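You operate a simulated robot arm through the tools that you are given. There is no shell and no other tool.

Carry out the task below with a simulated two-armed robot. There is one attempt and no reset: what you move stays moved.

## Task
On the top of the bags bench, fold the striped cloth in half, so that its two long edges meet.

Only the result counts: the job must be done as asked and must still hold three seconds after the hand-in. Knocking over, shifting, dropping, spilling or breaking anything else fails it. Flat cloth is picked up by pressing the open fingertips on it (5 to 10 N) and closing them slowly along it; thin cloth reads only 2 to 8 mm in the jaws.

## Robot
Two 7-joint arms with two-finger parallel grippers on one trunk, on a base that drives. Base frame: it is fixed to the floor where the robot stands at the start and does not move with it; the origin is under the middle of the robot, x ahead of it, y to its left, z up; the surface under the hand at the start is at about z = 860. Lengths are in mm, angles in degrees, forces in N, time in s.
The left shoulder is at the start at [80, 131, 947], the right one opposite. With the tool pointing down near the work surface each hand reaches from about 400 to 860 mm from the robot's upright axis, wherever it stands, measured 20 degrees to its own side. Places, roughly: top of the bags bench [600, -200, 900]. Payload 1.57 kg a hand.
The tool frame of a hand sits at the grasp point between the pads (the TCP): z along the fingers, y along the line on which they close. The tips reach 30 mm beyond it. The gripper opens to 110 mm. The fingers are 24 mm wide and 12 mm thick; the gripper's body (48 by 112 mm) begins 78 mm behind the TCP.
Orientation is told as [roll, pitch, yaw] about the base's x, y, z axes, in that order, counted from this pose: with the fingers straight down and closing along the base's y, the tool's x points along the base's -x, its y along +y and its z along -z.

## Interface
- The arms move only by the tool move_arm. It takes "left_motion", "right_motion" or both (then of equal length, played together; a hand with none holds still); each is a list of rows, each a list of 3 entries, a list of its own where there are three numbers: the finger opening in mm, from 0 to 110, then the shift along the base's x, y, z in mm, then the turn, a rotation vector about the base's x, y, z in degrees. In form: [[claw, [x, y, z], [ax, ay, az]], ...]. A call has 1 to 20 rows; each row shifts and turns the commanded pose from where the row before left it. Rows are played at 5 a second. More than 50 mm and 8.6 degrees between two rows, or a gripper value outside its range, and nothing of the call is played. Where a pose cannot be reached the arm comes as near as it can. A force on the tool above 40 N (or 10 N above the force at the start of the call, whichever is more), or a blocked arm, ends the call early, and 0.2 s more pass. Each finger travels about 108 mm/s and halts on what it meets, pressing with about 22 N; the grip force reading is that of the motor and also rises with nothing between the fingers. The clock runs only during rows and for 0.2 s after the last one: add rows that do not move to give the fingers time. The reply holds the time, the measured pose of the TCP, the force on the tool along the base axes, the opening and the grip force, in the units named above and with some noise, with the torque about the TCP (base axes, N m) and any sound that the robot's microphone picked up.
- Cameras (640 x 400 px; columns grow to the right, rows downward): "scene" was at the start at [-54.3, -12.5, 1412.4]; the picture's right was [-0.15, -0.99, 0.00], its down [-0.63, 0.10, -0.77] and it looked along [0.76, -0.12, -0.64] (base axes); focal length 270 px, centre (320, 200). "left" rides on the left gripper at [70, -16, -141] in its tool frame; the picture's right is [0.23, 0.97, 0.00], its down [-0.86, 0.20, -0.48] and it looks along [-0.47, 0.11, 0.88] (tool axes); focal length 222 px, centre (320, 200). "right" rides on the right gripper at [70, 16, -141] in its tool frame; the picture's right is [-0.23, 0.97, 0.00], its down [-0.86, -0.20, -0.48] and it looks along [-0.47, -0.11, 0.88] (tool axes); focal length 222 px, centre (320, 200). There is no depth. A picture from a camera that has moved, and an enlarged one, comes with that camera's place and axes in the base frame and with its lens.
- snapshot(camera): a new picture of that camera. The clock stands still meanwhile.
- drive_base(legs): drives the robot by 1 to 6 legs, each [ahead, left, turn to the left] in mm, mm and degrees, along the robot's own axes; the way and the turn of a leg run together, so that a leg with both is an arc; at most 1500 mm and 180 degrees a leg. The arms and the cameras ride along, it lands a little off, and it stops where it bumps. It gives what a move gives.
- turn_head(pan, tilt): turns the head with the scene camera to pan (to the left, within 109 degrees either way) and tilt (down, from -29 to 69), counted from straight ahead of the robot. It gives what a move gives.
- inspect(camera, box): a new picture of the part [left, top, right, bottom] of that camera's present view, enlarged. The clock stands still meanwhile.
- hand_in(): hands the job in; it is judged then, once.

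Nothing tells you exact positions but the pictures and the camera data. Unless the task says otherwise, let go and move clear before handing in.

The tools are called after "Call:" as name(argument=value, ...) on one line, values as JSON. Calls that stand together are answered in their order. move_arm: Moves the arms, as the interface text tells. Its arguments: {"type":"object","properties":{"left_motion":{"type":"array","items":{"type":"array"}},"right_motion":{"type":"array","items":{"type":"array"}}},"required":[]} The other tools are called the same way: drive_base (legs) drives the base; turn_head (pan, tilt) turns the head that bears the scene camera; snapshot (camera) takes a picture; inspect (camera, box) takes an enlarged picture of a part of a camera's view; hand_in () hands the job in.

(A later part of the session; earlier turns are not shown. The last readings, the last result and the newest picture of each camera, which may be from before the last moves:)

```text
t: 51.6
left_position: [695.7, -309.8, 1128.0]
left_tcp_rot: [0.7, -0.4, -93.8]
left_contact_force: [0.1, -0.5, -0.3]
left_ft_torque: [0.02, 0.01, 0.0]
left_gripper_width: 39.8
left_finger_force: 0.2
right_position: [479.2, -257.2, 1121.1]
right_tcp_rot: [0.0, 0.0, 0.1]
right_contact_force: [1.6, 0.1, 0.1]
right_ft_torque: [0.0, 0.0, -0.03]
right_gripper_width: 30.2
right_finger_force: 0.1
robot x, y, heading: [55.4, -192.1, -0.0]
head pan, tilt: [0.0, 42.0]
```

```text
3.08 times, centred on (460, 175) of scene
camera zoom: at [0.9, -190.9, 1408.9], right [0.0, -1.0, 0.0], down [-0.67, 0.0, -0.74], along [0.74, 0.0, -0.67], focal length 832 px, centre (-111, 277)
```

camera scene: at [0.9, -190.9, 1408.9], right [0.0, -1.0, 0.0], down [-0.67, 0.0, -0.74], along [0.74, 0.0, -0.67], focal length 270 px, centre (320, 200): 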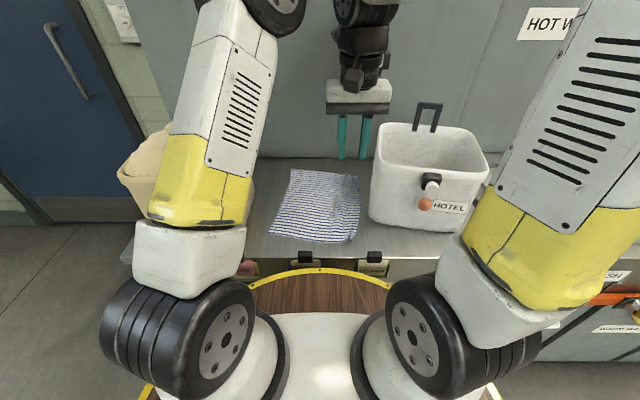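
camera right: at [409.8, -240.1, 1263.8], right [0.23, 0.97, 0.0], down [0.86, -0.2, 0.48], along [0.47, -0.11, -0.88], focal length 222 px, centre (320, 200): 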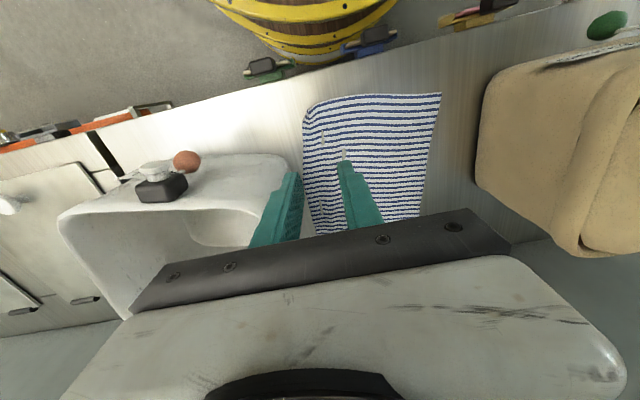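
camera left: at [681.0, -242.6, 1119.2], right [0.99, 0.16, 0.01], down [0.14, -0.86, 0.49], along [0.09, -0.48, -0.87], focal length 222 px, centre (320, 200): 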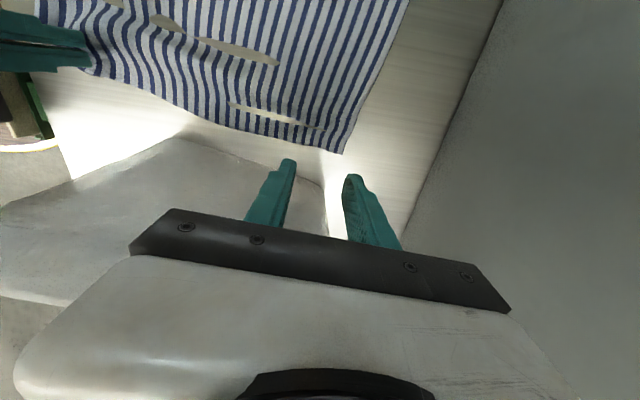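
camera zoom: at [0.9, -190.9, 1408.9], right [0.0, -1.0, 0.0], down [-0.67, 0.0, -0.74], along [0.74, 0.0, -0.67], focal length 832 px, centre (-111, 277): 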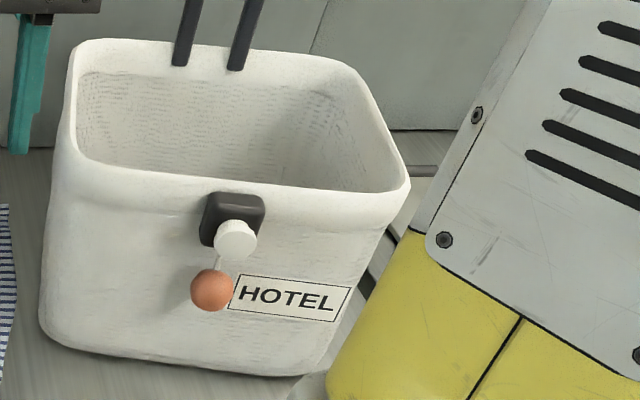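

My measurements put the bag's heading at about -12° with its centre off by about (+30,+19). I'll retract the left hand over the left side, back to its straight orientation, and bring the right hand above the bag's front rim, turned to straddle the wall.

Call:
move_arm(left_motion=[[40, [-10, 20, 10], [0, 0, 8]], [40, [-15, 20, 10], [0, 0, 8]], [40, [-15, 20, 10], [0, 0, 8]], [40, [-15, 20, 10], [0, 0, 8]], [40, [-15, 20, 10], [0, 0, 8]], [40, [-15, 20, 10], [0, 0, 8]], [40, [-15, 20, 0], [0, 0, 8]], [40, [-15, 20, 0], [0, 0, 8]], [40, [-15, 10, 0], [0, 0, 8]], [40, [0, 0, 0], [0, 0, 8]], [40, [0, 0, 0], [0, 0, 8]], [40, [0, 0, 0], [0, 0, 5]]])

Call:
move_arm(right_motion=[[30, [0, 0, 20], [0, 0, 0]], [40, [4, -13, 0], [0, 0, 8]], [40, [4, -13, 0], [0, 0, 8]], [40, [4, -13, 0], [0, 0, 8]], [40, [4, -13, 0], [0, 0, 8]], [40, [4, -12, 0], [0, 0, 8]], [40, [4, -12, 0], [0, 0, 8]], [40, [4, -12, 0], [0, 0, 8]], [40, [4, -12, 0], [0, 0, 8]], [40, [3, -12, 0], [0, 0, 8]], [40, [0, -10, 0], [0, 0, 6.2]], [40, [0, 0, 0], [0, 0, 0]]])

Call:
snapshot(camera="scene")

Call:
snapshot(camera="right")

```text
t: 54.2
left_position: [565.5, -138.9, 1185.7]
left_tcp_rot: [0.6, -0.4, -0.8]
left_contact_force: [0.4, 0.3, -0.1]
left_ft_torque: [-0.02, -0.03, 0.01]
left_gripper_width: 39.7
left_finger_force: 0.0
right_position: [478.7, -256.7, 1121.3]
right_tcp_rot: [0.0, 0.0, 0.2]
right_contact_force: [0.0, -0.1, -0.4]
right_ft_torque: [0.02, -0.02, -0.01]
right_gripper_width: 29.8
right_finger_force: 0.0
robot x, y, heading: [54.4, -189.7, 0.1]
head pan, tilt: [0.0, 42.0]
```

```text
t: 56.8
left_position: [565.9, -139.1, 1186.0]
left_tcp_rot: [0.8, -0.4, -0.8]
left_contact_force: [-0.9, 0.1, -0.4]
left_ft_torque: [-0.01, 0.01, -0.01]
left_gripper_width: 40.2
left_finger_force: 0.1
right_position: [516.0, -381.9, 1140.6]
right_tcp_rot: [0.0, 0.0, 78.3]
right_contact_force: [0.1, -0.7, 1.6]
right_ft_torque: [0.01, -0.02, -0.01]
right_gripper_width: 39.9
right_finger_force: 0.0
robot x, y, heading: [53.7, -190.9, 0.2]
head pan, tilt: [0.0, 42.0]
```

```text
taken
camera scene: at [0.8, -190.9, 1408.9], right [0.0, -1.0, 0.0], down [-0.67, 0.0, -0.74], along [0.74, 0.0, -0.67], focal length 270 px, centre (320, 200)
```

scene: 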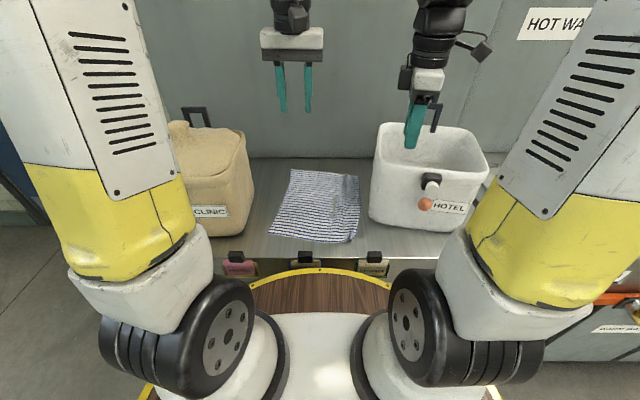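

```text
taken
camera right: at [486.4, -446.1, 1283.1], right [-0.91, 0.42, 0.0], down [0.37, 0.8, 0.48], along [0.2, 0.43, -0.88], focal length 222 px, centre (320, 200)
```

right: 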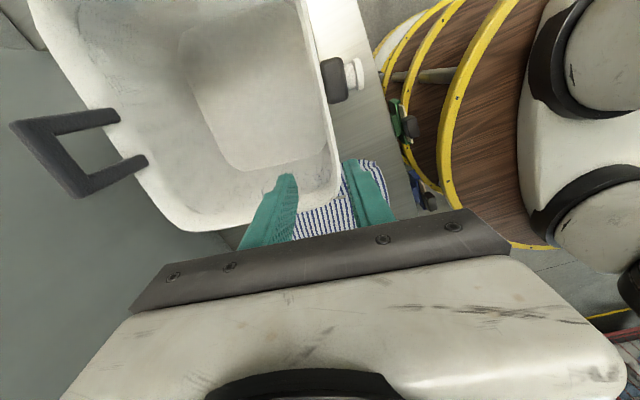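

From above I can see the front wall of the bag, with its rim at z≈1054. The wall is a bit closer to me than expected, so I'll shift the right hand by about 19 mm before lowering and check that the wall sits between the fingers.

Call:
move_arm(right_motion=[[40, [-10, -2, 0], [0, 0, 0]], [40, [-9, -2, 0], [0, 0, 0]], [40, [0, 0, -20], [0, 0, 0]], [40, [0, 0, -10], [0, 0, 0]], [40, [0, 0, 0], [0, 0, 0]]])

Call:
snapshot(camera="right")

Call:
inspect(camera="scene", box=[360, 90, 500, 240])

```text
t: 58.0
left_position: [565.5, -139.6, 1186.0]
left_tcp_rot: [0.8, -0.3, -0.8]
left_contact_force: [-0.3, -0.2, 0.8]
left_ft_torque: [-0.03, 0.0, 0.0]
left_gripper_width: 39.8
left_finger_force: 0.0
right_position: [497.6, -384.3, 1112.4]
right_tcp_rot: [0.1, 0.0, 78.3]
right_contact_force: [0.4, -0.5, -1.2]
right_ft_torque: [0.02, 0.0, 0.0]
right_gripper_width: 40.0
right_finger_force: 0.1
robot x, y, heading: [54.5, -191.1, 0.3]
head pan, tilt: [0.0, 42.0]
```

```text
taken
camera right: at [466.8, -448.7, 1253.9], right [-0.91, 0.42, 0.0], down [0.37, 0.8, 0.48], along [0.2, 0.43, -0.88], focal length 222 px, centre (320, 200)
```

right: 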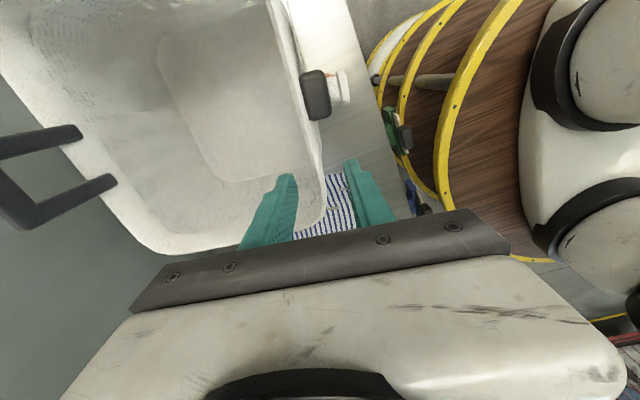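

```text
2.67 times, centred on (430, 165) of scene
camera zoom: at [0.8, -190.9, 1408.9], right [0.0, -1.0, 0.0], down [-0.67, 0.0, -0.74], along [0.74, 0.0, -0.67], focal length 721 px, centre (27, 293)
```

zoom: 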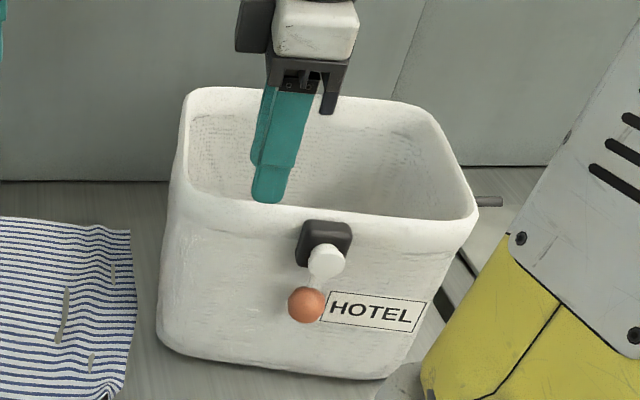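

The wall is now centered between the fingers. I'll lower the fingers over the rim and close gently on it.

Call:
move_arm(right_motion=[[40, [0, 0, -20], [0, 0, 0]], [40, [0, 0, -20], [0, 0, 0]], [40, [0, 0, -16], [0, 0, 0]], [40, [0, 0, 0], [0, 0, 0]]])

Call:
snapshot(camera="right")

Call:
inspect(camera="scene", box=[360, 90, 500, 240])

```text
t: 59.0
left_position: [564.5, -138.4, 1185.9]
left_tcp_rot: [0.7, -0.3, -0.8]
left_contact_force: [-0.5, -0.3, 0.3]
left_ft_torque: [-0.01, 0.0, 0.01]
left_gripper_width: 39.9
left_finger_force: 0.1
right_position: [496.1, -382.8, 1055.1]
right_tcp_rot: [0.0, -0.1, 78.3]
right_contact_force: [0.0, 1.2, -0.8]
right_ft_torque: [0.04, -0.02, -0.01]
right_gripper_width: 39.9
right_finger_force: 0.2
robot x, y, heading: [59.5, -193.0, 0.4]
head pan, tilt: [0.0, 42.0]
```

```text
taken
camera right: at [466.8, -447.8, 1197.4], right [-0.91, 0.42, 0.0], down [0.37, 0.8, 0.48], along [0.2, 0.43, -0.88], focal length 222 px, centre (320, 200)
```

right: 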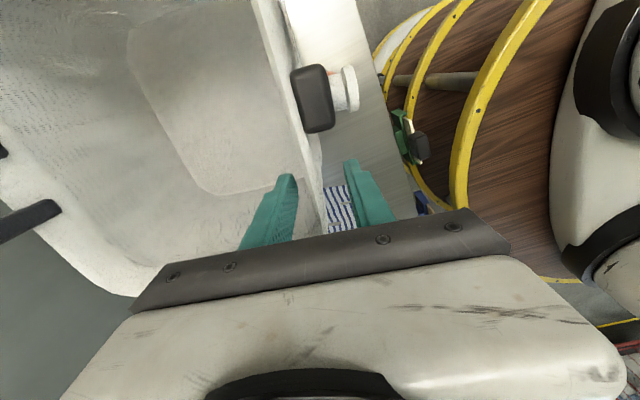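

```text
2.67 times, centred on (430, 165) of scene
camera zoom: at [0.8, -190.9, 1408.9], right [0.0, -1.0, 0.0], down [-0.67, 0.0, -0.74], along [0.74, 0.0, -0.67], focal length 721 px, centre (27, 293)
```

zoom: 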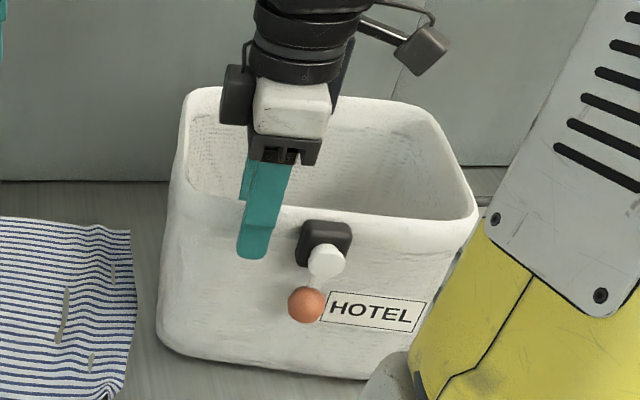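

Call:
move_arm(right_motion=[[30, [0, 0, 0], [0, 0, 0]], [22, [0, 0, 0], [0, 0, 0]], [16, [0, 0, 0], [0, 0, 0]], [10, [0, 0, 0], [0, 0, 0]], [5, [0, 0, 0], [0, 0, 0]], [2, [0, 0, 0], [0, 0, 0]], [2, [0, 0, 0], [0, 0, 0]]])

Call:
inspect(camera="scene", box=[360, 90, 500, 240])

```text
t: 60.6
left_position: [566.1, -139.3, 1186.9]
left_tcp_rot: [0.6, -0.3, -0.8]
left_contact_force: [0.1, 0.4, 1.1]
left_ft_torque: [0.01, 0.02, 0.0]
left_gripper_width: 40.0
left_finger_force: 0.0
right_position: [497.2, -382.0, 1055.4]
right_tcp_rot: [-0.1, 0.0, 78.2]
right_contact_force: [-0.5, 0.0, 2.3]
right_ft_torque: [-0.05, -0.01, 0.23]
right_gripper_width: 7.7
right_finger_force: 21.7
robot x, y, heading: [55.8, -194.1, -0.1]
head pan, tilt: [0.0, 42.0]
```

```text
2.67 times, centred on (430, 165) of scene
camera zoom: at [0.8, -190.9, 1408.9], right [0.0, -1.0, 0.0], down [-0.67, 0.0, -0.74], along [0.74, 0.0, -0.67], focal length 721 px, centre (27, 293)
```

zoom: 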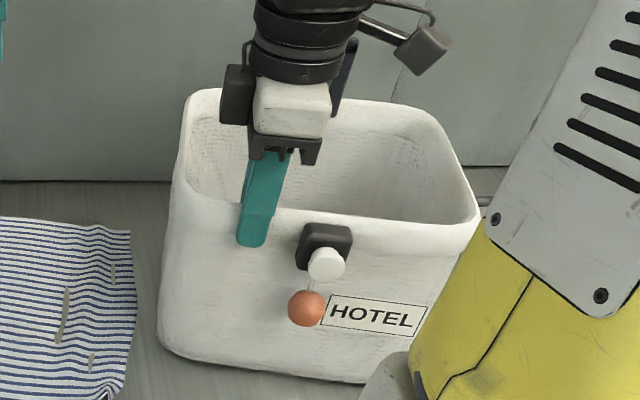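

The rim is gripped, with a wall of 7.7 mm. I'll slowly slide and turn the bag back by about (-41,-37) at the grip point and +11.8°, then compare it with the reference pictures.

Call:
move_arm(right_motion=[[2, [-5, -4.6, 0], [0, 0, 1.5]], [2, [-5, -4.6, 0], [0, 0, 1.5]], [2, [-5, -4.6, 0], [0, 0, 1.5]], [2, [-5, -4.6, 0], [0, 0, 1.5]], [2, [0, 0, 0], [0, 0, 0]]])

Call:
inspect(camera="scene", box=[360, 90, 500, 240])

```text
t: 61.8
left_position: [565.1, -139.1, 1185.8]
left_tcp_rot: [0.6, -0.4, -0.7]
left_contact_force: [0.2, 0.5, -0.6]
left_ft_torque: [-0.02, -0.04, -0.01]
left_gripper_width: 40.0
left_finger_force: 0.0
right_position: [475.3, -400.8, 1055.2]
right_tcp_rot: [-0.1, 0.0, 84.3]
right_contact_force: [3.9, 6.8, 16.0]
right_ft_torque: [0.34, -0.35, -0.19]
right_gripper_width: 7.8
right_finger_force: 22.0
robot x, y, heading: [51.7, -192.3, -0.1]
head pan, tilt: [0.0, 42.0]
```

```text
2.67 times, centred on (430, 165) of scene
camera zoom: at [0.7, -190.5, 1408.9], right [0.0, -1.0, 0.0], down [-0.67, 0.0, -0.74], along [0.74, 0.0, -0.67], focal length 721 px, centre (27, 293)
```

zoom: 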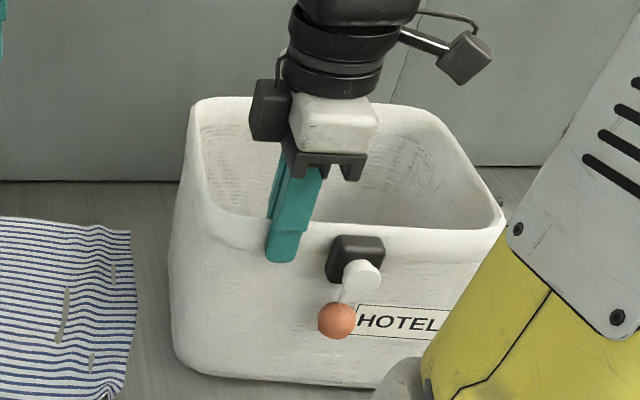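

Call:
move_arm(right_motion=[[2, [-5, -4.6, 0], [0, 0, 1.5]], [2, [-5, -4.6, 0], [0, 0, 1.5]], [2, [-5, -4.6, 0], [0, 0, 1.4]], [2, [-4.4, -4.6, 0], [0, 0, 1.3]], [2, [0, 0, 0], [0, 0, 0]]])

Call:
inspect(camera="scene", box=[360, 90, 500, 240])

Call:
snapshot(camera="scene")

Call:
inspect(camera="scene", box=[260, 180, 380, 255])

```text
t: 63.0
left_position: [565.6, -138.7, 1186.5]
left_tcp_rot: [0.6, -0.4, -0.8]
left_contact_force: [0.0, 0.0, 0.4]
left_ft_torque: [0.0, 0.03, -0.02]
left_gripper_width: 40.0
left_finger_force: 0.1
right_position: [456.5, -419.7, 1055.8]
right_tcp_rot: [0.1, 0.0, 90.0]
right_contact_force: [2.4, 7.0, 17.9]
right_ft_torque: [0.23, -0.36, -0.23]
right_gripper_width: 7.7
right_finger_force: 22.0
robot x, y, heading: [57.2, -191.6, -0.1]
head pan, tilt: [0.0, 42.0]
```

```text
2.67 times, centred on (430, 165) of scene
camera zoom: at [0.6, -190.4, 1408.9], right [0.0, -1.0, 0.0], down [-0.67, 0.0, -0.74], along [0.74, 0.0, -0.67], focal length 721 px, centre (27, 293)
```

zoom: 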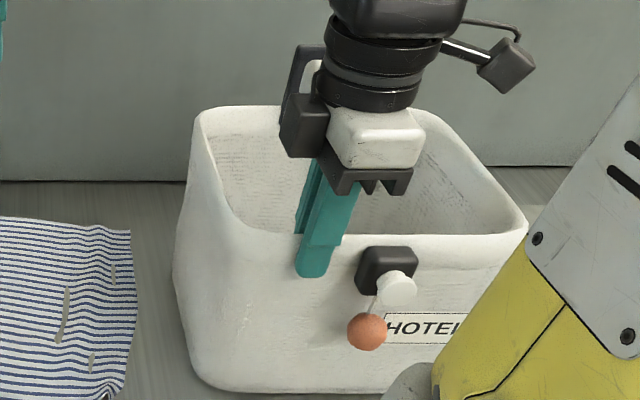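

```text
taken
camera scene: at [0.6, -190.4, 1408.9], right [0.0, -1.0, 0.0], down [-0.67, 0.0, -0.74], along [0.74, 0.0, -0.67], focal length 270 px, centre (320, 200)
```

scene: 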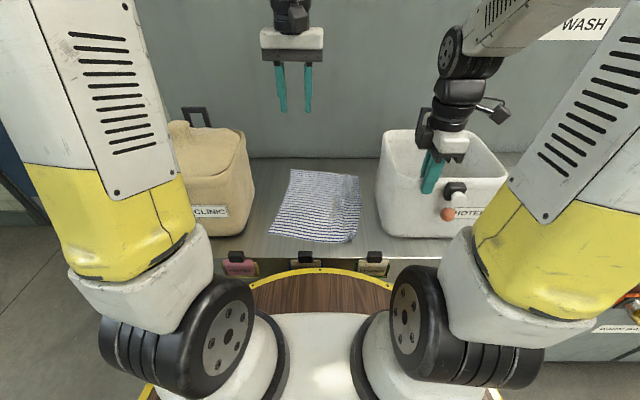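

```text
5.33 times, centred on (320, 218) of scene
camera zoom: at [0.6, -190.4, 1408.9], right [0.0, -1.0, 0.0], down [-0.67, 0.0, -0.74], along [0.74, 0.0, -0.67], focal length 1442 px, centre (320, 107)
```

zoom: 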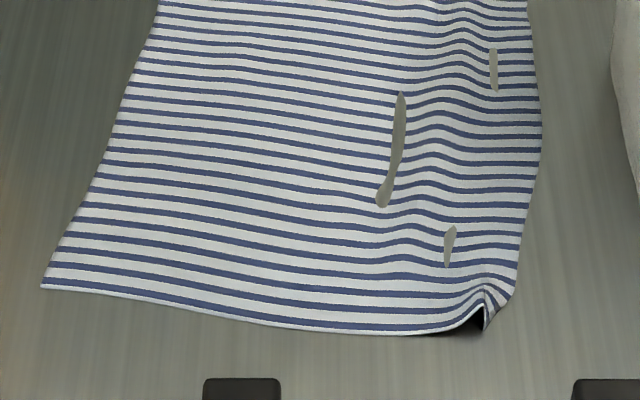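

The bag is back within a few millimetres of the reference pictures: latch at (454,188) and ball at (447,214). I'll release the rim, raise the hand straight up, and measure again with an unobstructed view.

Call:
move_arm(right_motion=[[5, [0, 0, 0], [0, 0, 0]], [12, [0, 0, 0], [0, 0, 0]], [22, [0, 0, 0], [0, 0, 0]], [40, [0, 0, 0], [0, 0, 0]], [40, [0, 0, 20], [0, 0, 0]], [40, [0, 0, 30], [0, 0, 0]], [40, [0, 0, 30], [0, 0, 0]], [40, [0, 0, 40], [0, 0, 0]], [40, [0, 0, 40], [0, 0, 0]], [40, [0, 0, 40], [0, 0, 0]], [40, [-20, 0, 20], [0, 0, 0]], [40, [-20, 0, 0], [0, 0, 0]]])

Call:
snapshot(camera="scene")

Call:
inspect(camera="scene", box=[360, 90, 510, 250])

Call:
snapshot(camera="right")

```text
t: 65.6
left_position: [564.7, -139.8, 1186.1]
left_tcp_rot: [0.6, -0.3, -0.9]
left_contact_force: [0.2, 0.1, 0.3]
left_ft_torque: [-0.03, 0.06, -0.01]
left_gripper_width: 40.0
left_finger_force: 0.0
right_position: [416.1, -421.2, 1275.1]
right_tcp_rot: [-0.1, 0.0, 89.9]
right_contact_force: [0.0, -0.6, 0.7]
right_ft_torque: [-0.03, 0.04, 0.01]
right_gripper_width: 40.1
right_finger_force: 0.1
robot x, y, heading: [56.0, -189.9, 0.2]
head pan, tilt: [0.0, 42.0]
```

```text
taken
camera scene: at [1.1, -190.9, 1408.9], right [0.0, -1.0, 0.0], down [-0.67, 0.0, -0.74], along [0.74, 0.0, -0.67], focal length 270 px, centre (320, 200)
```

scene: 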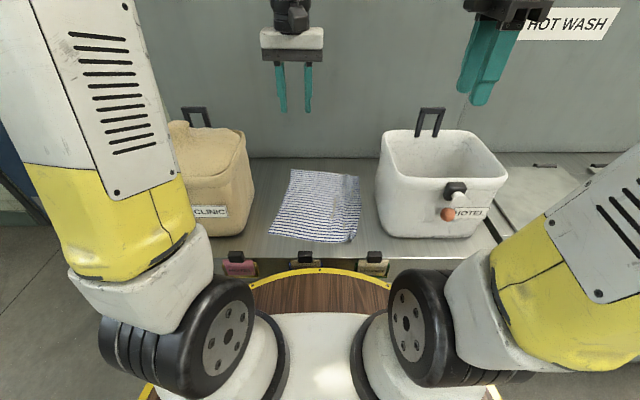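

```text
2.50 times, centred on (435, 170) of scene
camera zoom: at [1.1, -190.9, 1408.9], right [0.0, -1.0, 0.0], down [-0.67, 0.0, -0.74], along [0.74, 0.0, -0.67], focal length 676 px, centre (32, 275)
```

zoom: 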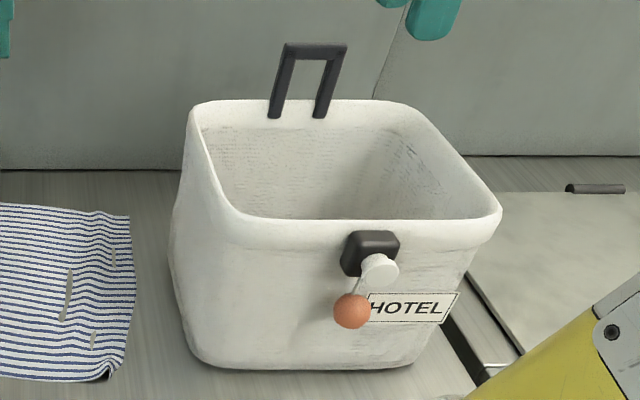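

```text
taken
camera right: at [399.9, -490.8, 1416.9], right [-0.97, 0.23, 0.0], down [0.2, 0.86, 0.48], along [0.11, 0.47, -0.88], focal length 222 px, centre (320, 200)
```

right: 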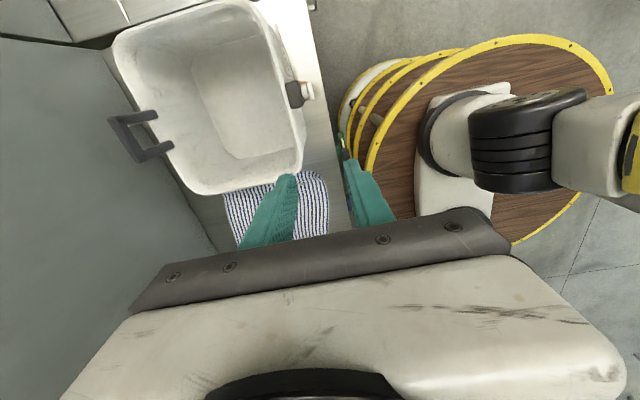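

The bag's left side is back at y≈-362 and its label and handle are within about 5 mm of the starting measurements, which is about as fine as I can measure. Now back to the cloth: I'll look at its present state.

Call:
inspect(camera="scene", box=[255, 160, 375, 250])

Call:
snapshot(camera="left")

```text
4.44 times, centred on (315, 205) of scene
camera zoom: at [1.1, -190.9, 1408.9], right [0.0, -1.0, 0.0], down [-0.67, 0.0, -0.74], along [0.74, 0.0, -0.67], focal length 1202 px, centre (342, 178)
```

zoom: 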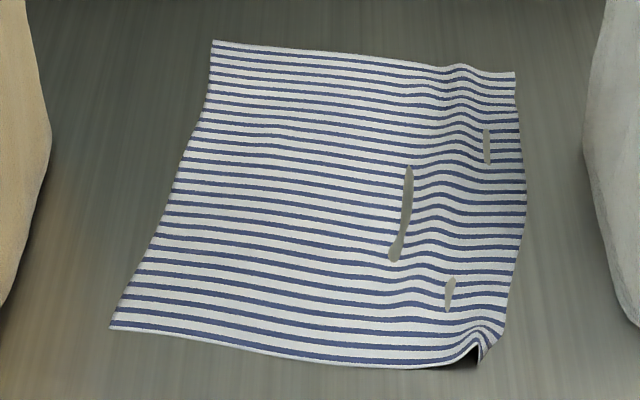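

```text
taken
camera left: at [493.9, -155.3, 1327.0], right [-0.21, 0.98, 0.01], down [0.85, 0.18, 0.49], along [0.47, 0.11, -0.87], focal length 222 px, centre (320, 200)
```

left: 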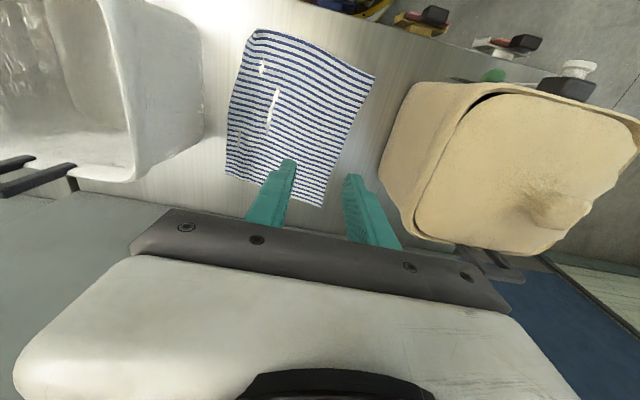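

The bag is restored, so now the fold. The left edge is clean and has more room around it, so I'll fold left onto right: left hand on near corner D (478,-52), right hand on far corner A (772,-89), each pinching its corner diagonally. First I'll position the left hand above D.

Call:
move_arm(left_motion=[[40, [-9, 7, 0], [-0.6, 0.4, -7]], [40, [-9, 7, 0], [0, 0, -7]], [40, [-9, 7, 0], [0, 0, -7]], [40, [-9, 7, 0], [0, 0, -7]], [40, [-9, 7, 0], [0, 0, -7]], [40, [-8, 7, 0], [0, 0, -7]], [40, [-8, 7, 0], [0, 0, -7]], [40, [-6, 6, 0], [0, 0, -8]], [40, [0, 0, -40], [0, 0, 0]], [40, [0, 0, -40], [0, 0, 0]], [40, [0, 0, -40], [0, 0, 0]], [40, [0, 0, -40], [0, 0, 0]], [40, [0, 0, -40], [0, 0, 0]], [40, [0, 0, -30], [0, 0, 0]], [40, [0, 0, 0], [0, 0, 0]]])

Call:
snapshot(camera="scene")

Call:
snapshot(camera="left")

```text
t: 68.8
left_position: [499.2, -83.5, 955.7]
left_tcp_rot: [0.0, 0.0, -57.8]
left_contact_force: [-0.6, -0.2, 0.2]
left_ft_torque: [0.01, -0.02, -0.01]
left_gripper_width: 39.9
left_finger_force: 0.1
right_position: [416.3, -422.1, 1274.8]
right_tcp_rot: [0.0, 0.0, 90.0]
right_contact_force: [-0.2, 0.6, 0.5]
right_ft_torque: [0.01, 0.01, 0.03]
right_gripper_width: 40.2
right_finger_force: 0.1
robot x, y, heading: [53.3, -191.2, 0.2]
head pan, tilt: [0.0, 42.0]
```

```text
taken
camera scene: at [0.8, -190.9, 1408.9], right [0.0, -1.0, 0.0], down [-0.67, 0.0, -0.74], along [0.74, 0.0, -0.67], focal length 270 px, centre (320, 200)
```

scene: 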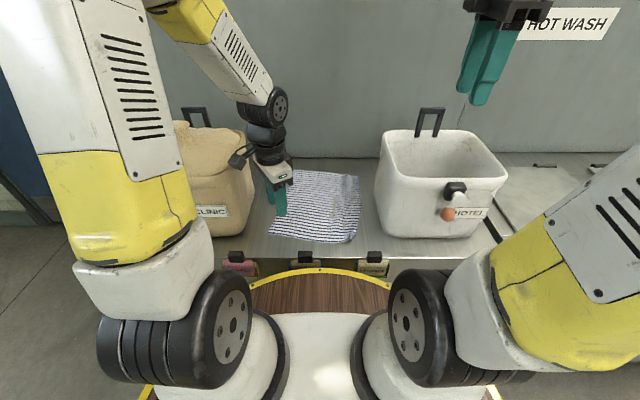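

```text
taken
camera left: at [446.9, -32.4, 1098.2], right [0.7, 0.71, 0.0], down [0.62, -0.62, 0.48], along [0.34, -0.34, -0.88], focal length 222 px, centre (320, 200)
```

left: 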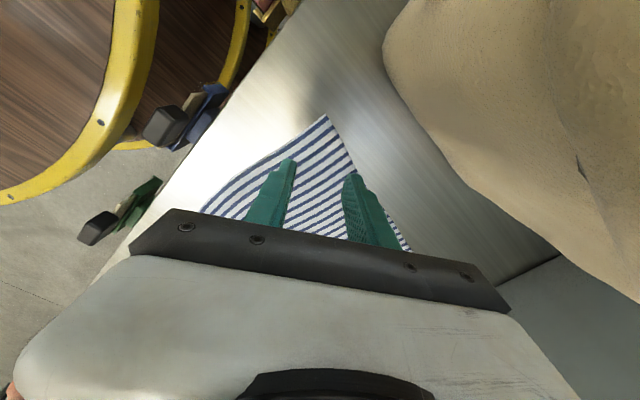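

Call:
move_arm(right_motion=[[40, [33, 31, 0], [0, 0, -5.1]], [40, [33, 31, 0], [0, 0, -5.1]], [40, [33, 31, 0], [0, 0, -5.1]], [40, [33, 31, 0], [0, 0, -5.1]], [40, [33, 31, 0], [0, 0, -5.1]], [40, [33, 31, -15], [0, 0, -5.1]], [40, [32, 31, -15], [0, 0, -5.1]], [40, [32, 31, -15], [0, 0, -5.1]], [40, [32, 31, -15], [0, 0, -5.1]], [40, [32, 30, -15], [0, 0, -5.1]], [40, [0, 0, 0], [0, 0, 0]]])

Call:
snapshot(camera="scene")

Call:
snapshot(camera="right")

```text
t: 71.2
left_position: [498.5, -83.1, 956.6]
left_tcp_rot: [-0.1, 0.1, -57.8]
left_contact_force: [0.7, 0.8, -1.2]
left_ft_torque: [0.05, 0.01, 0.01]
left_gripper_width: 40.0
left_finger_force: 0.0
right_position: [745.1, -110.8, 1200.5]
right_tcp_rot: [0.1, 0.1, 39.0]
right_contact_force: [0.4, 0.0, -0.4]
right_ft_torque: [-0.01, -0.03, -0.04]
right_gripper_width: 40.1
right_finger_force: 0.0
robot x, y, heading: [57.7, -191.7, 0.3]
head pan, tilt: [0.0, 42.0]
```

```text
taken
camera scene: at [1.0, -190.8, 1408.9], right [0.0, -1.0, 0.0], down [-0.67, 0.0, -0.74], along [0.74, 0.0, -0.67], focal length 270 px, centre (320, 200)
```

scene: 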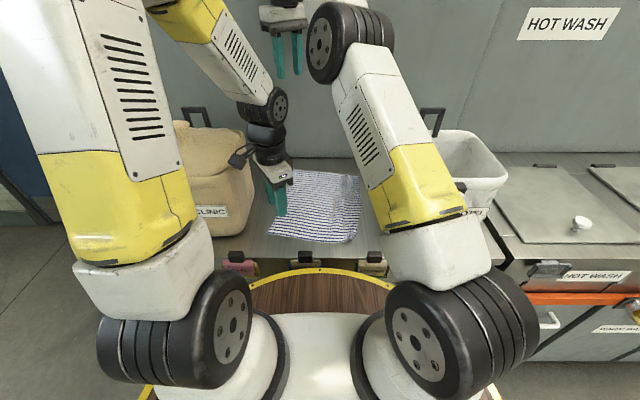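

```text
taken
camera right: at [681.2, -141.1, 1344.0], right [-0.44, 0.9, 0.0], down [0.79, 0.38, 0.48], along [0.43, 0.21, -0.88], focal length 222 px, centre (320, 200)
```

right: 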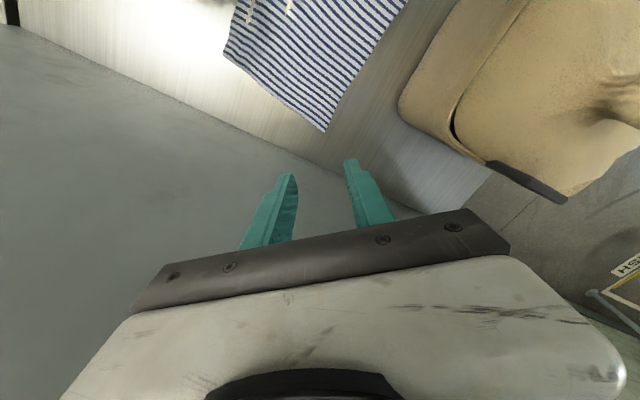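

Call:
move_arm(right_motion=[[40, [0, 0, -40], [0, 0, 0]], [40, [0, 0, -40], [0, 0, 0]], [40, [0, 0, -40], [0, 0, 0]], [40, [0, 0, -40], [0, 0, 0]], [40, [0, 0, -40], [0, 0, 0]], [40, [0, 0, -40], [0, 0, 0]], [40, [0, 0, 0], [0, 0, 0]]])

Call:
snapshot(camera="scene")

Call:
inspect(camera="right", box=[220, 80, 420, 205])

Call:
inspect(camera="scene", box=[255, 140, 375, 215])

```text
t: 72.8
left_position: [498.9, -84.4, 956.0]
left_tcp_rot: [0.0, 0.0, -57.8]
left_contact_force: [-0.8, 0.1, 0.5]
left_ft_torque: [0.02, 0.01, 0.0]
left_gripper_width: 39.7
left_finger_force: 0.0
right_position: [743.3, -111.4, 961.1]
right_tcp_rot: [-0.1, 0.0, 39.0]
right_contact_force: [0.1, -0.6, 0.2]
right_ft_torque: [0.0, 0.02, 0.0]
right_gripper_width: 40.0
right_finger_force: 0.1
robot x, y, heading: [56.3, -192.3, 0.3]
head pan, tilt: [0.0, 42.0]
```

```text
taken
camera scene: at [0.9, -190.8, 1408.9], right [0.0, -1.0, 0.0], down [-0.67, 0.0, -0.74], along [0.74, 0.0, -0.67], focal length 270 px, centre (320, 200)
```

scene: 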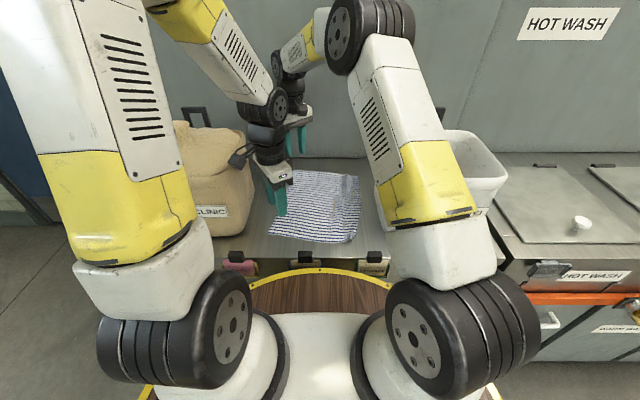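

```text
3.20 times, centred on (320, 142) of right
camera zoom: at [679.1, -142.1, 1102.5], right [-0.44, 0.9, 0.0], down [0.79, 0.38, 0.48], along [0.43, 0.21, -0.88], focal length 711 px, centre (320, 384)
```

zoom: 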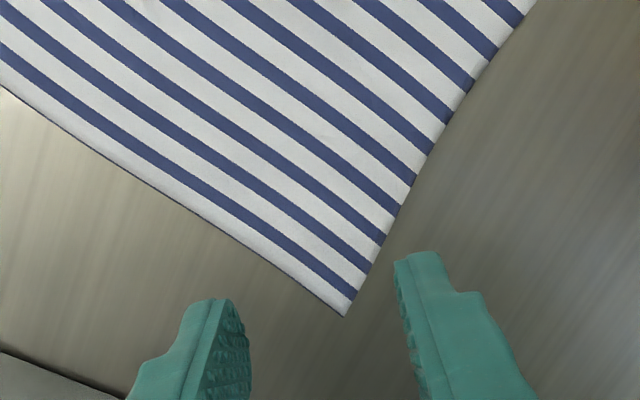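

```text
5.33 times, centred on (315, 178) of scene
camera zoom: at [0.9, -190.8, 1408.9], right [0.0, -1.0, 0.0], down [-0.67, 0.0, -0.74], along [0.74, 0.0, -0.67], focal length 1442 px, centre (347, 320)
```

zoom: 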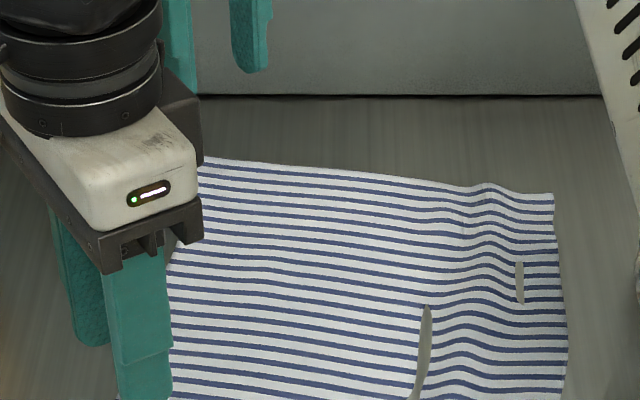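

Corner A is at about (770,-89), and the right hand is nearly aligned with it. I'll fine-tune and lower the right hand to just above the cloth.

Call:
move_arm(right_motion=[[40, [-3, -2, -20], [0, 0, 0.5]], [40, [0, 0, -25], [0, 0, 0]], [40, [0, 0, -15], [0, 0, 0]], [40, [0, 0, -6], [0, 0, 0]], [40, [0, 0, -2], [0, 0, 0]], [40, [0, 0, 0], [0, 0, 0]]])

Call:
inspect(camera="right", box=[220, 80, 420, 205])

```text
t: 74.2
left_position: [498.0, -83.9, 956.0]
left_tcp_rot: [0.0, 0.0, -57.9]
left_contact_force: [0.3, 0.2, 0.1]
left_ft_torque: [-0.02, 0.02, 0.02]
left_gripper_width: 40.0
left_finger_force: 0.2
right_position: [739.3, -114.2, 891.4]
right_tcp_rot: [-0.1, 0.0, 39.5]
right_contact_force: [0.8, 0.0, 0.8]
right_ft_torque: [-0.02, 0.04, -0.02]
right_gripper_width: 40.1
right_finger_force: 0.1
robot x, y, heading: [57.8, -192.9, 0.1]
head pan, tilt: [0.0, 42.0]
```

```text
3.20 times, centred on (320, 142) of right
camera zoom: at [676.6, -145.5, 1033.7], right [-0.44, 0.9, 0.0], down [0.79, 0.39, 0.48], along [0.43, 0.21, -0.88], focal length 711 px, centre (320, 384)
```

zoom: 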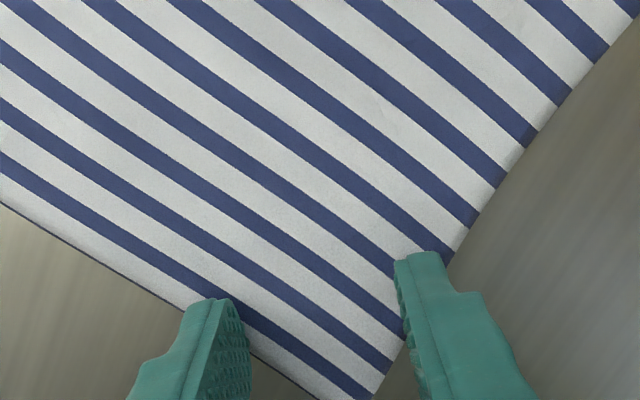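

Call:
move_arm(right_motion=[[40, [0, 0, -0.7], [0, 0, 0]], [40, [0, 0, -0.7], [0, 0, 0]], [40, [0, 0, 0], [0, 0, 0]]])

```text
t: 75.0
left_position: [498.0, -84.2, 956.4]
left_tcp_rot: [0.0, 0.0, -57.9]
left_contact_force: [0.1, -0.1, 0.0]
left_ft_torque: [0.03, 0.01, -0.03]
left_gripper_width: 40.0
left_finger_force: 0.0
right_position: [740.9, -112.8, 891.9]
right_tcp_rot: [0.0, 0.1, 39.5]
right_contact_force: [0.0, -0.2, 2.6]
right_ft_torque: [-0.02, 0.03, 0.03]
right_gripper_width: 40.0
right_finger_force: 0.0
robot x, y, heading: [60.4, -188.7, 0.2]
head pan, tilt: [0.0, 42.0]
```

Call:
move_arm(right_motion=[[40, [0, 0, -0.8], [0, 0, 0]], [37, [0, 0, 0], [0, 0, 0]], [34, [0, 0, 0], [0, 0, 0]], [31, [0, 0, 0], [0, 0, 0]], [28, [0, 0, 0], [0, 0, 0]], [25, [0, 0, 0], [0, 0, 0]], [22, [0, 0, 0], [0, 0, 0]]])

Call:
inspect(camera="right", box=[220, 80, 420, 205])

```text
t: 76.6
left_position: [499.0, -82.4, 956.7]
left_tcp_rot: [-0.1, 0.0, -57.8]
left_contact_force: [0.2, 0.7, -0.7]
left_ft_torque: [-0.01, 0.03, 0.01]
left_gripper_width: 40.4
left_finger_force: 0.1
right_position: [740.1, -113.6, 891.6]
right_tcp_rot: [0.0, -0.2, 39.6]
right_contact_force: [0.9, 0.3, 14.9]
right_ft_torque: [0.0, 0.06, 0.02]
right_gripper_width: 22.3
right_finger_force: 0.5
robot x, y, heading: [57.2, -189.8, 0.3]
head pan, tilt: [0.0, 42.0]
```

```text
3.20 times, centred on (320, 142) of right
camera zoom: at [676.0, -144.9, 1033.2], right [-0.44, 0.9, 0.0], down [0.79, 0.39, 0.48], along [0.43, 0.21, -0.88], focal length 711 px, centre (320, 384)
```

zoom: 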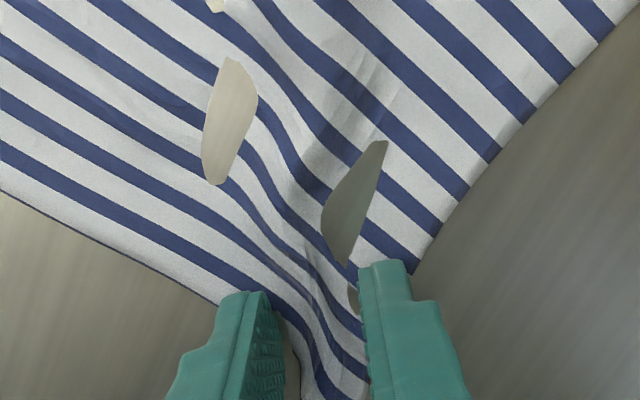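

A ridge has risen between the fingers along the diagonal. I'll keep closing.

Call:
move_arm(right_motion=[[19, [0, 0, 0], [0, 0, 0]], [16, [0, 0, 0], [0, 0, 0]], [13, [0, 0, 0], [0, 0, 0]], [10, [0, 0, 0], [0, 0, 0]], [7, [0, 0, 0.2], [0, 0, 0]], [4, [0, 0, 0.2], [0, 0, 0]], [1, [0, 0, 0], [0, 0, 0]], [0, [0, 0, 0], [0, 0, 0]], [0, [0, 0, 0], [0, 0, 0]]])

Call:
inspect(camera="right", box=[220, 80, 420, 205])

```text
t: 78.6
left_position: [498.7, -84.1, 957.6]
left_tcp_rot: [0.0, 0.0, -57.9]
left_contact_force: [0.5, -0.2, 0.4]
left_ft_torque: [-0.02, 0.0, -0.01]
left_gripper_width: 40.1
left_finger_force: 0.0
right_position: [741.3, -113.4, 891.2]
right_tcp_rot: [0.0, -0.1, 39.5]
right_contact_force: [-0.7, -0.6, 22.2]
right_ft_torque: [-0.08, 0.15, 0.04]
right_gripper_width: 2.1
right_finger_force: 22.1
robot x, y, heading: [56.0, -193.1, 0.2]
head pan, tilt: [0.0, 42.0]
```

```text
3.20 times, centred on (320, 142) of right
camera zoom: at [676.2, -145.0, 1033.2], right [-0.44, 0.9, 0.0], down [0.79, 0.39, 0.48], along [0.43, 0.21, -0.88], focal length 711 px, centre (320, 384)
```

zoom: 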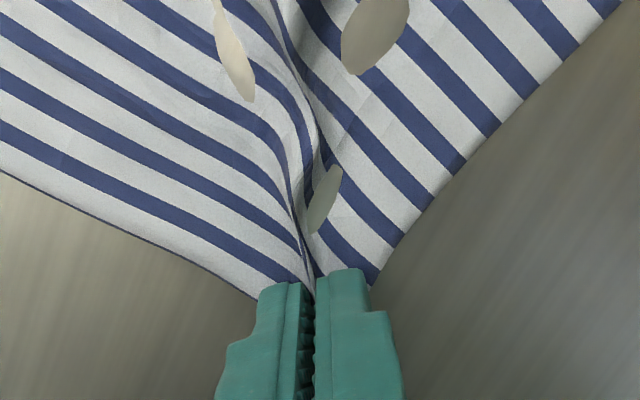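

The right jaws read 2.1 mm with cloth between them. I'll lift 15 mm to confirm, and meanwhile re-check corner D under the left hand.

Call:
move_arm(right_motion=[[0, [0, 0, 5], [0, 0, 0]], [0, [0, 0, 10], [0, 0, 0]], [0, [0, 0, 0], [0, 0, 0]]])

Call:
inspect(camera="right", box=[220, 80, 420, 205])

Call:
inspect(camera="left", box=[220, 80, 420, 205])

```text
t: 79.4
left_position: [498.9, -84.7, 956.1]
left_tcp_rot: [0.0, 0.1, -57.8]
left_contact_force: [0.9, 1.0, -0.2]
left_ft_torque: [0.0, 0.02, 0.0]
left_gripper_width: 39.9
left_finger_force: 0.1
right_position: [739.5, -113.4, 904.1]
right_tcp_rot: [0.0, 0.1, 39.5]
right_contact_force: [-0.4, -0.1, -0.4]
right_ft_torque: [0.04, 0.05, -0.01]
right_gripper_width: 1.9
right_finger_force: 21.9
robot x, y, heading: [54.4, -191.3, 0.2]
head pan, tilt: [0.0, 42.0]
```

```text
3.20 times, centred on (320, 142) of right
camera zoom: at [676.1, -144.7, 1046.7], right [-0.44, 0.9, 0.0], down [0.79, 0.39, 0.48], along [0.43, 0.21, -0.88], focal length 711 px, centre (320, 384)
```

zoom: 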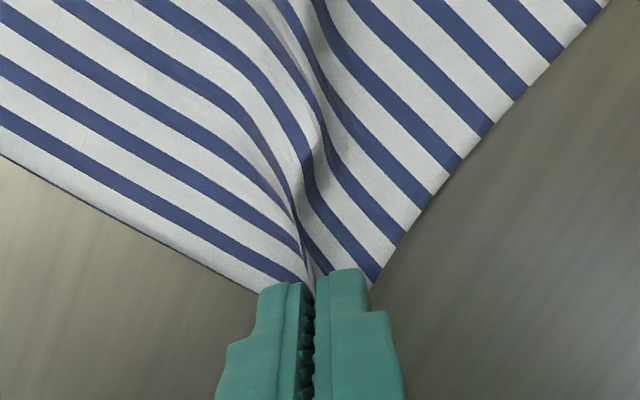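

```text
3.20 times, centred on (320, 142) of left
camera zoom: at [447.1, -32.4, 1098.6], right [0.7, 0.71, 0.0], down [0.62, -0.62, 0.48], along [0.34, -0.34, -0.88], focal length 711 px, centre (320, 384)
```

zoom: 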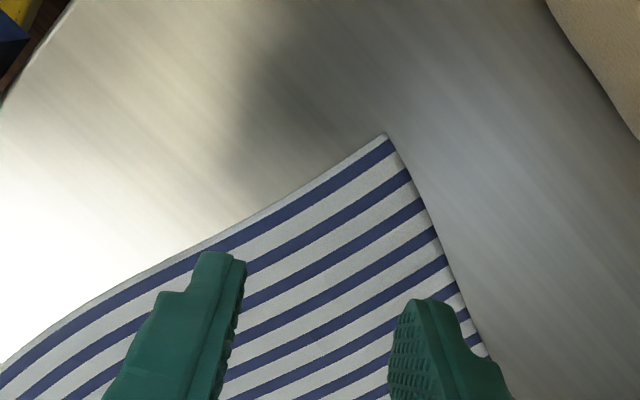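

Corner D has moved to about (491,-45) as the far corner gathered. I'll re-center the left hand at (508,-81) with yaw -50°, which also keeps its camera clear of the clinic bag, and lower it.

Call:
move_arm(left_motion=[[40, [5, 1.5, 0], [0, 0, 3.9]], [40, [4.5, 1.4, 0], [0, 0, 3.9]], [40, [0, 0, -20], [0, 0, 0]], [40, [0, 0, -25], [0, 0, 0]], [40, [0, 0, -12], [0, 0, 0]], [40, [0, 0, -5], [0, 0, 0]], [40, [0, 0, -2], [0, 0, 0]], [40, [0, 0, 0], [0, 0, 0]]])

Call:
inspect(camera="left", box=[220, 80, 420, 205])

Call:
snapshot(camera="scene")

```text
t: 81.2
left_position: [507.3, -81.7, 891.2]
left_tcp_rot: [0.0, -0.1, -50.0]
left_contact_force: [0.8, -0.4, 0.1]
left_ft_torque: [-0.02, -0.03, -0.01]
left_gripper_width: 39.9
left_finger_force: 0.1
right_position: [741.2, -112.9, 904.6]
right_tcp_rot: [0.1, 0.0, 39.6]
right_contact_force: [-0.7, 0.8, -0.1]
right_ft_torque: [0.01, 0.0, -0.01]
right_gripper_width: 2.5
right_finger_force: 22.2
robot x, y, heading: [54.9, -192.4, 0.0]
head pan, tilt: [0.0, 42.0]
```

```text
3.20 times, centred on (320, 142) of left
camera zoom: at [448.9, -37.5, 1033.5], right [0.6, 0.8, 0.0], down [0.7, -0.53, 0.48], along [0.38, -0.29, -0.88], focal length 711 px, centre (320, 384)
```

zoom: 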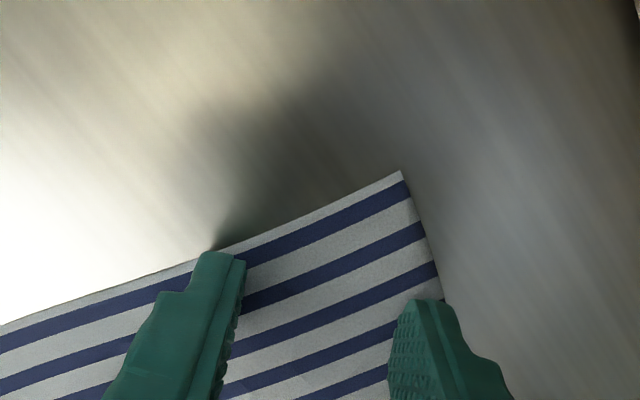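

```text
taken
camera scene: at [0.9, -190.8, 1408.9], right [0.0, -1.0, 0.0], down [-0.67, 0.0, -0.74], along [0.74, 0.0, -0.67], focal length 270 px, centre (320, 200)
```

scene: 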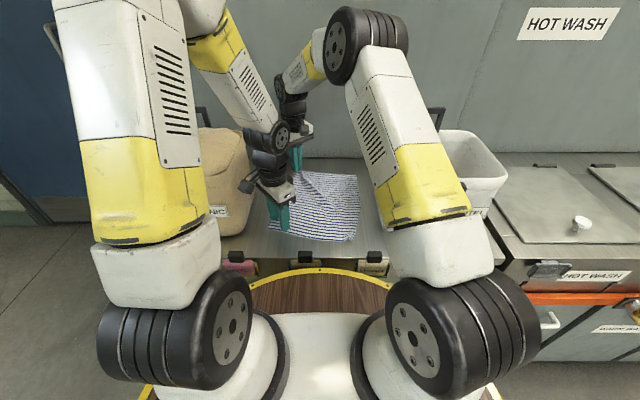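

Call:
move_arm(left_motion=[[40, [2, -3, 0], [0, 0, 0]], [40, [0, 0, -0.8], [0, 0, 0]], [40, [0, 0, -0.6], [0, 0, 0]], [40, [0, 0, 0], [0, 0, 0]]])

```text
t: 82.2
left_position: [509.4, -84.5, 890.5]
left_tcp_rot: [0.0, 0.0, -49.9]
left_contact_force: [-0.6, 2.5, 21.0]
left_ft_torque: [-0.07, 0.25, -0.04]
left_gripper_width: 39.9
left_finger_force: 0.0
right_position: [741.5, -113.5, 904.5]
right_tcp_rot: [0.0, -0.1, 39.5]
right_contact_force: [0.3, -0.4, 0.4]
right_ft_torque: [0.03, 0.02, 0.01]
right_gripper_width: 2.2
right_finger_force: 21.6
robot x, y, heading: [57.6, -195.3, -0.0]
head pan, tilt: [0.0, 42.0]
```

Call:
move_arm(left_motion=[[40, [0, 0, 0.8], [0, 0, 0]], [37, [0, 0, 0], [0, 0, 0]], [34, [0, 0, 0], [0, 0, 0]], [31, [0, 0, 0], [0, 0, 0]], [28, [0, 0, 0], [0, 0, 0]], [25, [0, 0, 0], [0, 0, 0]], [22, [0, 0, 0], [0, 0, 0]]])

Call:
inspect(camera="left", box=[220, 80, 420, 205])

```text
t: 83.8
left_position: [508.8, -83.1, 890.9]
left_tcp_rot: [0.0, 0.1, -50.0]
left_contact_force: [0.2, 0.6, -0.5]
left_ft_torque: [0.01, 0.0, -0.04]
left_gripper_width: 22.0
left_finger_force: 0.1
right_position: [740.9, -113.1, 905.4]
right_tcp_rot: [-0.1, 0.0, 39.6]
right_contact_force: [0.3, 1.1, -0.1]
right_ft_torque: [-0.01, -0.01, 0.0]
right_gripper_width: 2.3
right_finger_force: 21.5
robot x, y, heading: [54.1, -193.2, -0.1]
head pan, tilt: [0.0, 42.0]
```

```text
3.20 times, centred on (320, 142) of left
camera zoom: at [451.1, -40.6, 1033.7], right [0.6, 0.8, 0.0], down [0.7, -0.53, 0.48], along [0.38, -0.29, -0.88], focal length 711 px, centre (320, 384)
```

zoom: 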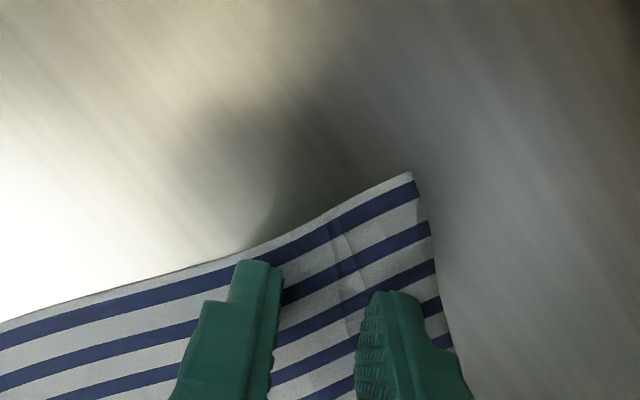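

The pressure was lost when I eased off. I'll reopen and press again with about 10 N before closing.

Call:
move_arm(left_motion=[[30, [0, 0, 1], [0, 0, 0]], [40, [0, 0, 0], [0, 0, 0]], [40, [0, 0, 0], [0, 0, 0]], [40, [0, 0, -1.3], [0, 0, 0]], [40, [0, 0, 0], [0, 0, 0]]])

```text
t: 85.0
left_position: [509.5, -84.2, 891.0]
left_tcp_rot: [0.0, 0.1, -50.0]
left_contact_force: [-0.9, 0.7, 1.5]
left_ft_torque: [-0.02, -0.03, 0.01]
left_gripper_width: 39.9
left_finger_force: 0.0
right_position: [741.2, -114.2, 905.0]
right_tcp_rot: [0.1, 0.0, 39.4]
right_contact_force: [-0.9, -0.2, -0.3]
right_ft_torque: [0.03, 0.0, 0.0]
right_gripper_width: 2.2
right_finger_force: 22.3
robot x, y, heading: [57.4, -194.8, 0.1]
head pan, tilt: [0.0, 42.0]
```

Call:
move_arm(left_motion=[[40, [0, 0, -0.6], [0, 0, 0]], [40, [0, 0, 0], [0, 0, 0]]])

```text
t: 85.6
left_position: [509.4, -84.6, 891.2]
left_tcp_rot: [0.0, -0.1, -49.9]
left_contact_force: [-0.6, -0.6, 13.1]
left_ft_torque: [-0.1, 0.09, 0.03]
left_gripper_width: 40.0
left_finger_force: 0.0
right_position: [740.7, -113.7, 906.2]
right_tcp_rot: [0.0, 0.0, 39.3]
right_contact_force: [-0.2, 1.1, 0.7]
right_ft_torque: [0.04, 0.02, 0.0]
right_gripper_width: 2.1
right_finger_force: 22.2
robot x, y, heading: [53.9, -189.1, 0.1]
head pan, tilt: [0.0, 42.0]
```

Call:
move_arm(left_motion=[[37, [0, 0, 0], [0, 0, 0]], [34, [0, 0, 0], [0, 0, 0]], [31, [0, 0, 0], [0, 0, 0]], [28, [0, 0, 0], [0, 0, 0]], [25, [0, 0, 0], [0, 0, 0]], [22, [0, 0, 0], [0, 0, 0]]])

Call:
inspect(camera="left", box=[220, 80, 420, 205])

```text
t: 87.0
left_position: [508.8, -84.9, 889.9]
left_tcp_rot: [0.1, -0.2, -50.0]
left_contact_force: [1.0, -1.3, 21.1]
left_ft_torque: [-0.1, -0.02, -0.02]
left_gripper_width: 21.2
left_finger_force: 0.1
right_position: [740.4, -113.0, 905.6]
right_tcp_rot: [0.0, 0.0, 39.5]
right_contact_force: [-1.8, 0.2, -0.4]
right_ft_torque: [0.01, 0.06, -0.02]
right_gripper_width: 2.2
right_finger_force: 22.4
robot x, y, heading: [56.0, -194.4, -0.2]
head pan, tilt: [0.0, 42.0]
```

```text
3.20 times, centred on (320, 142) of left
camera zoom: at [451.3, -41.0, 1033.1], right [0.6, 0.8, 0.0], down [0.7, -0.53, 0.48], along [0.38, -0.29, -0.88], focal length 711 px, centre (320, 384)
```

zoom: 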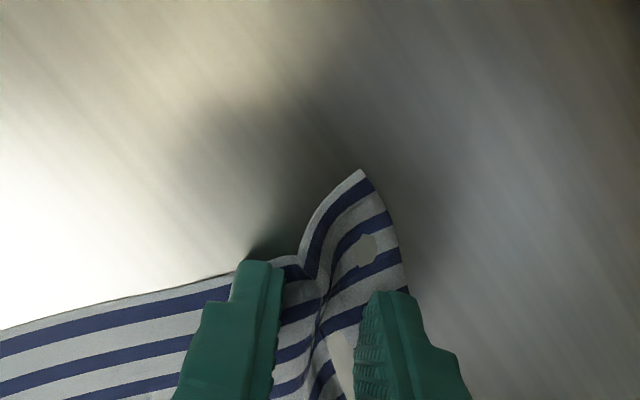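

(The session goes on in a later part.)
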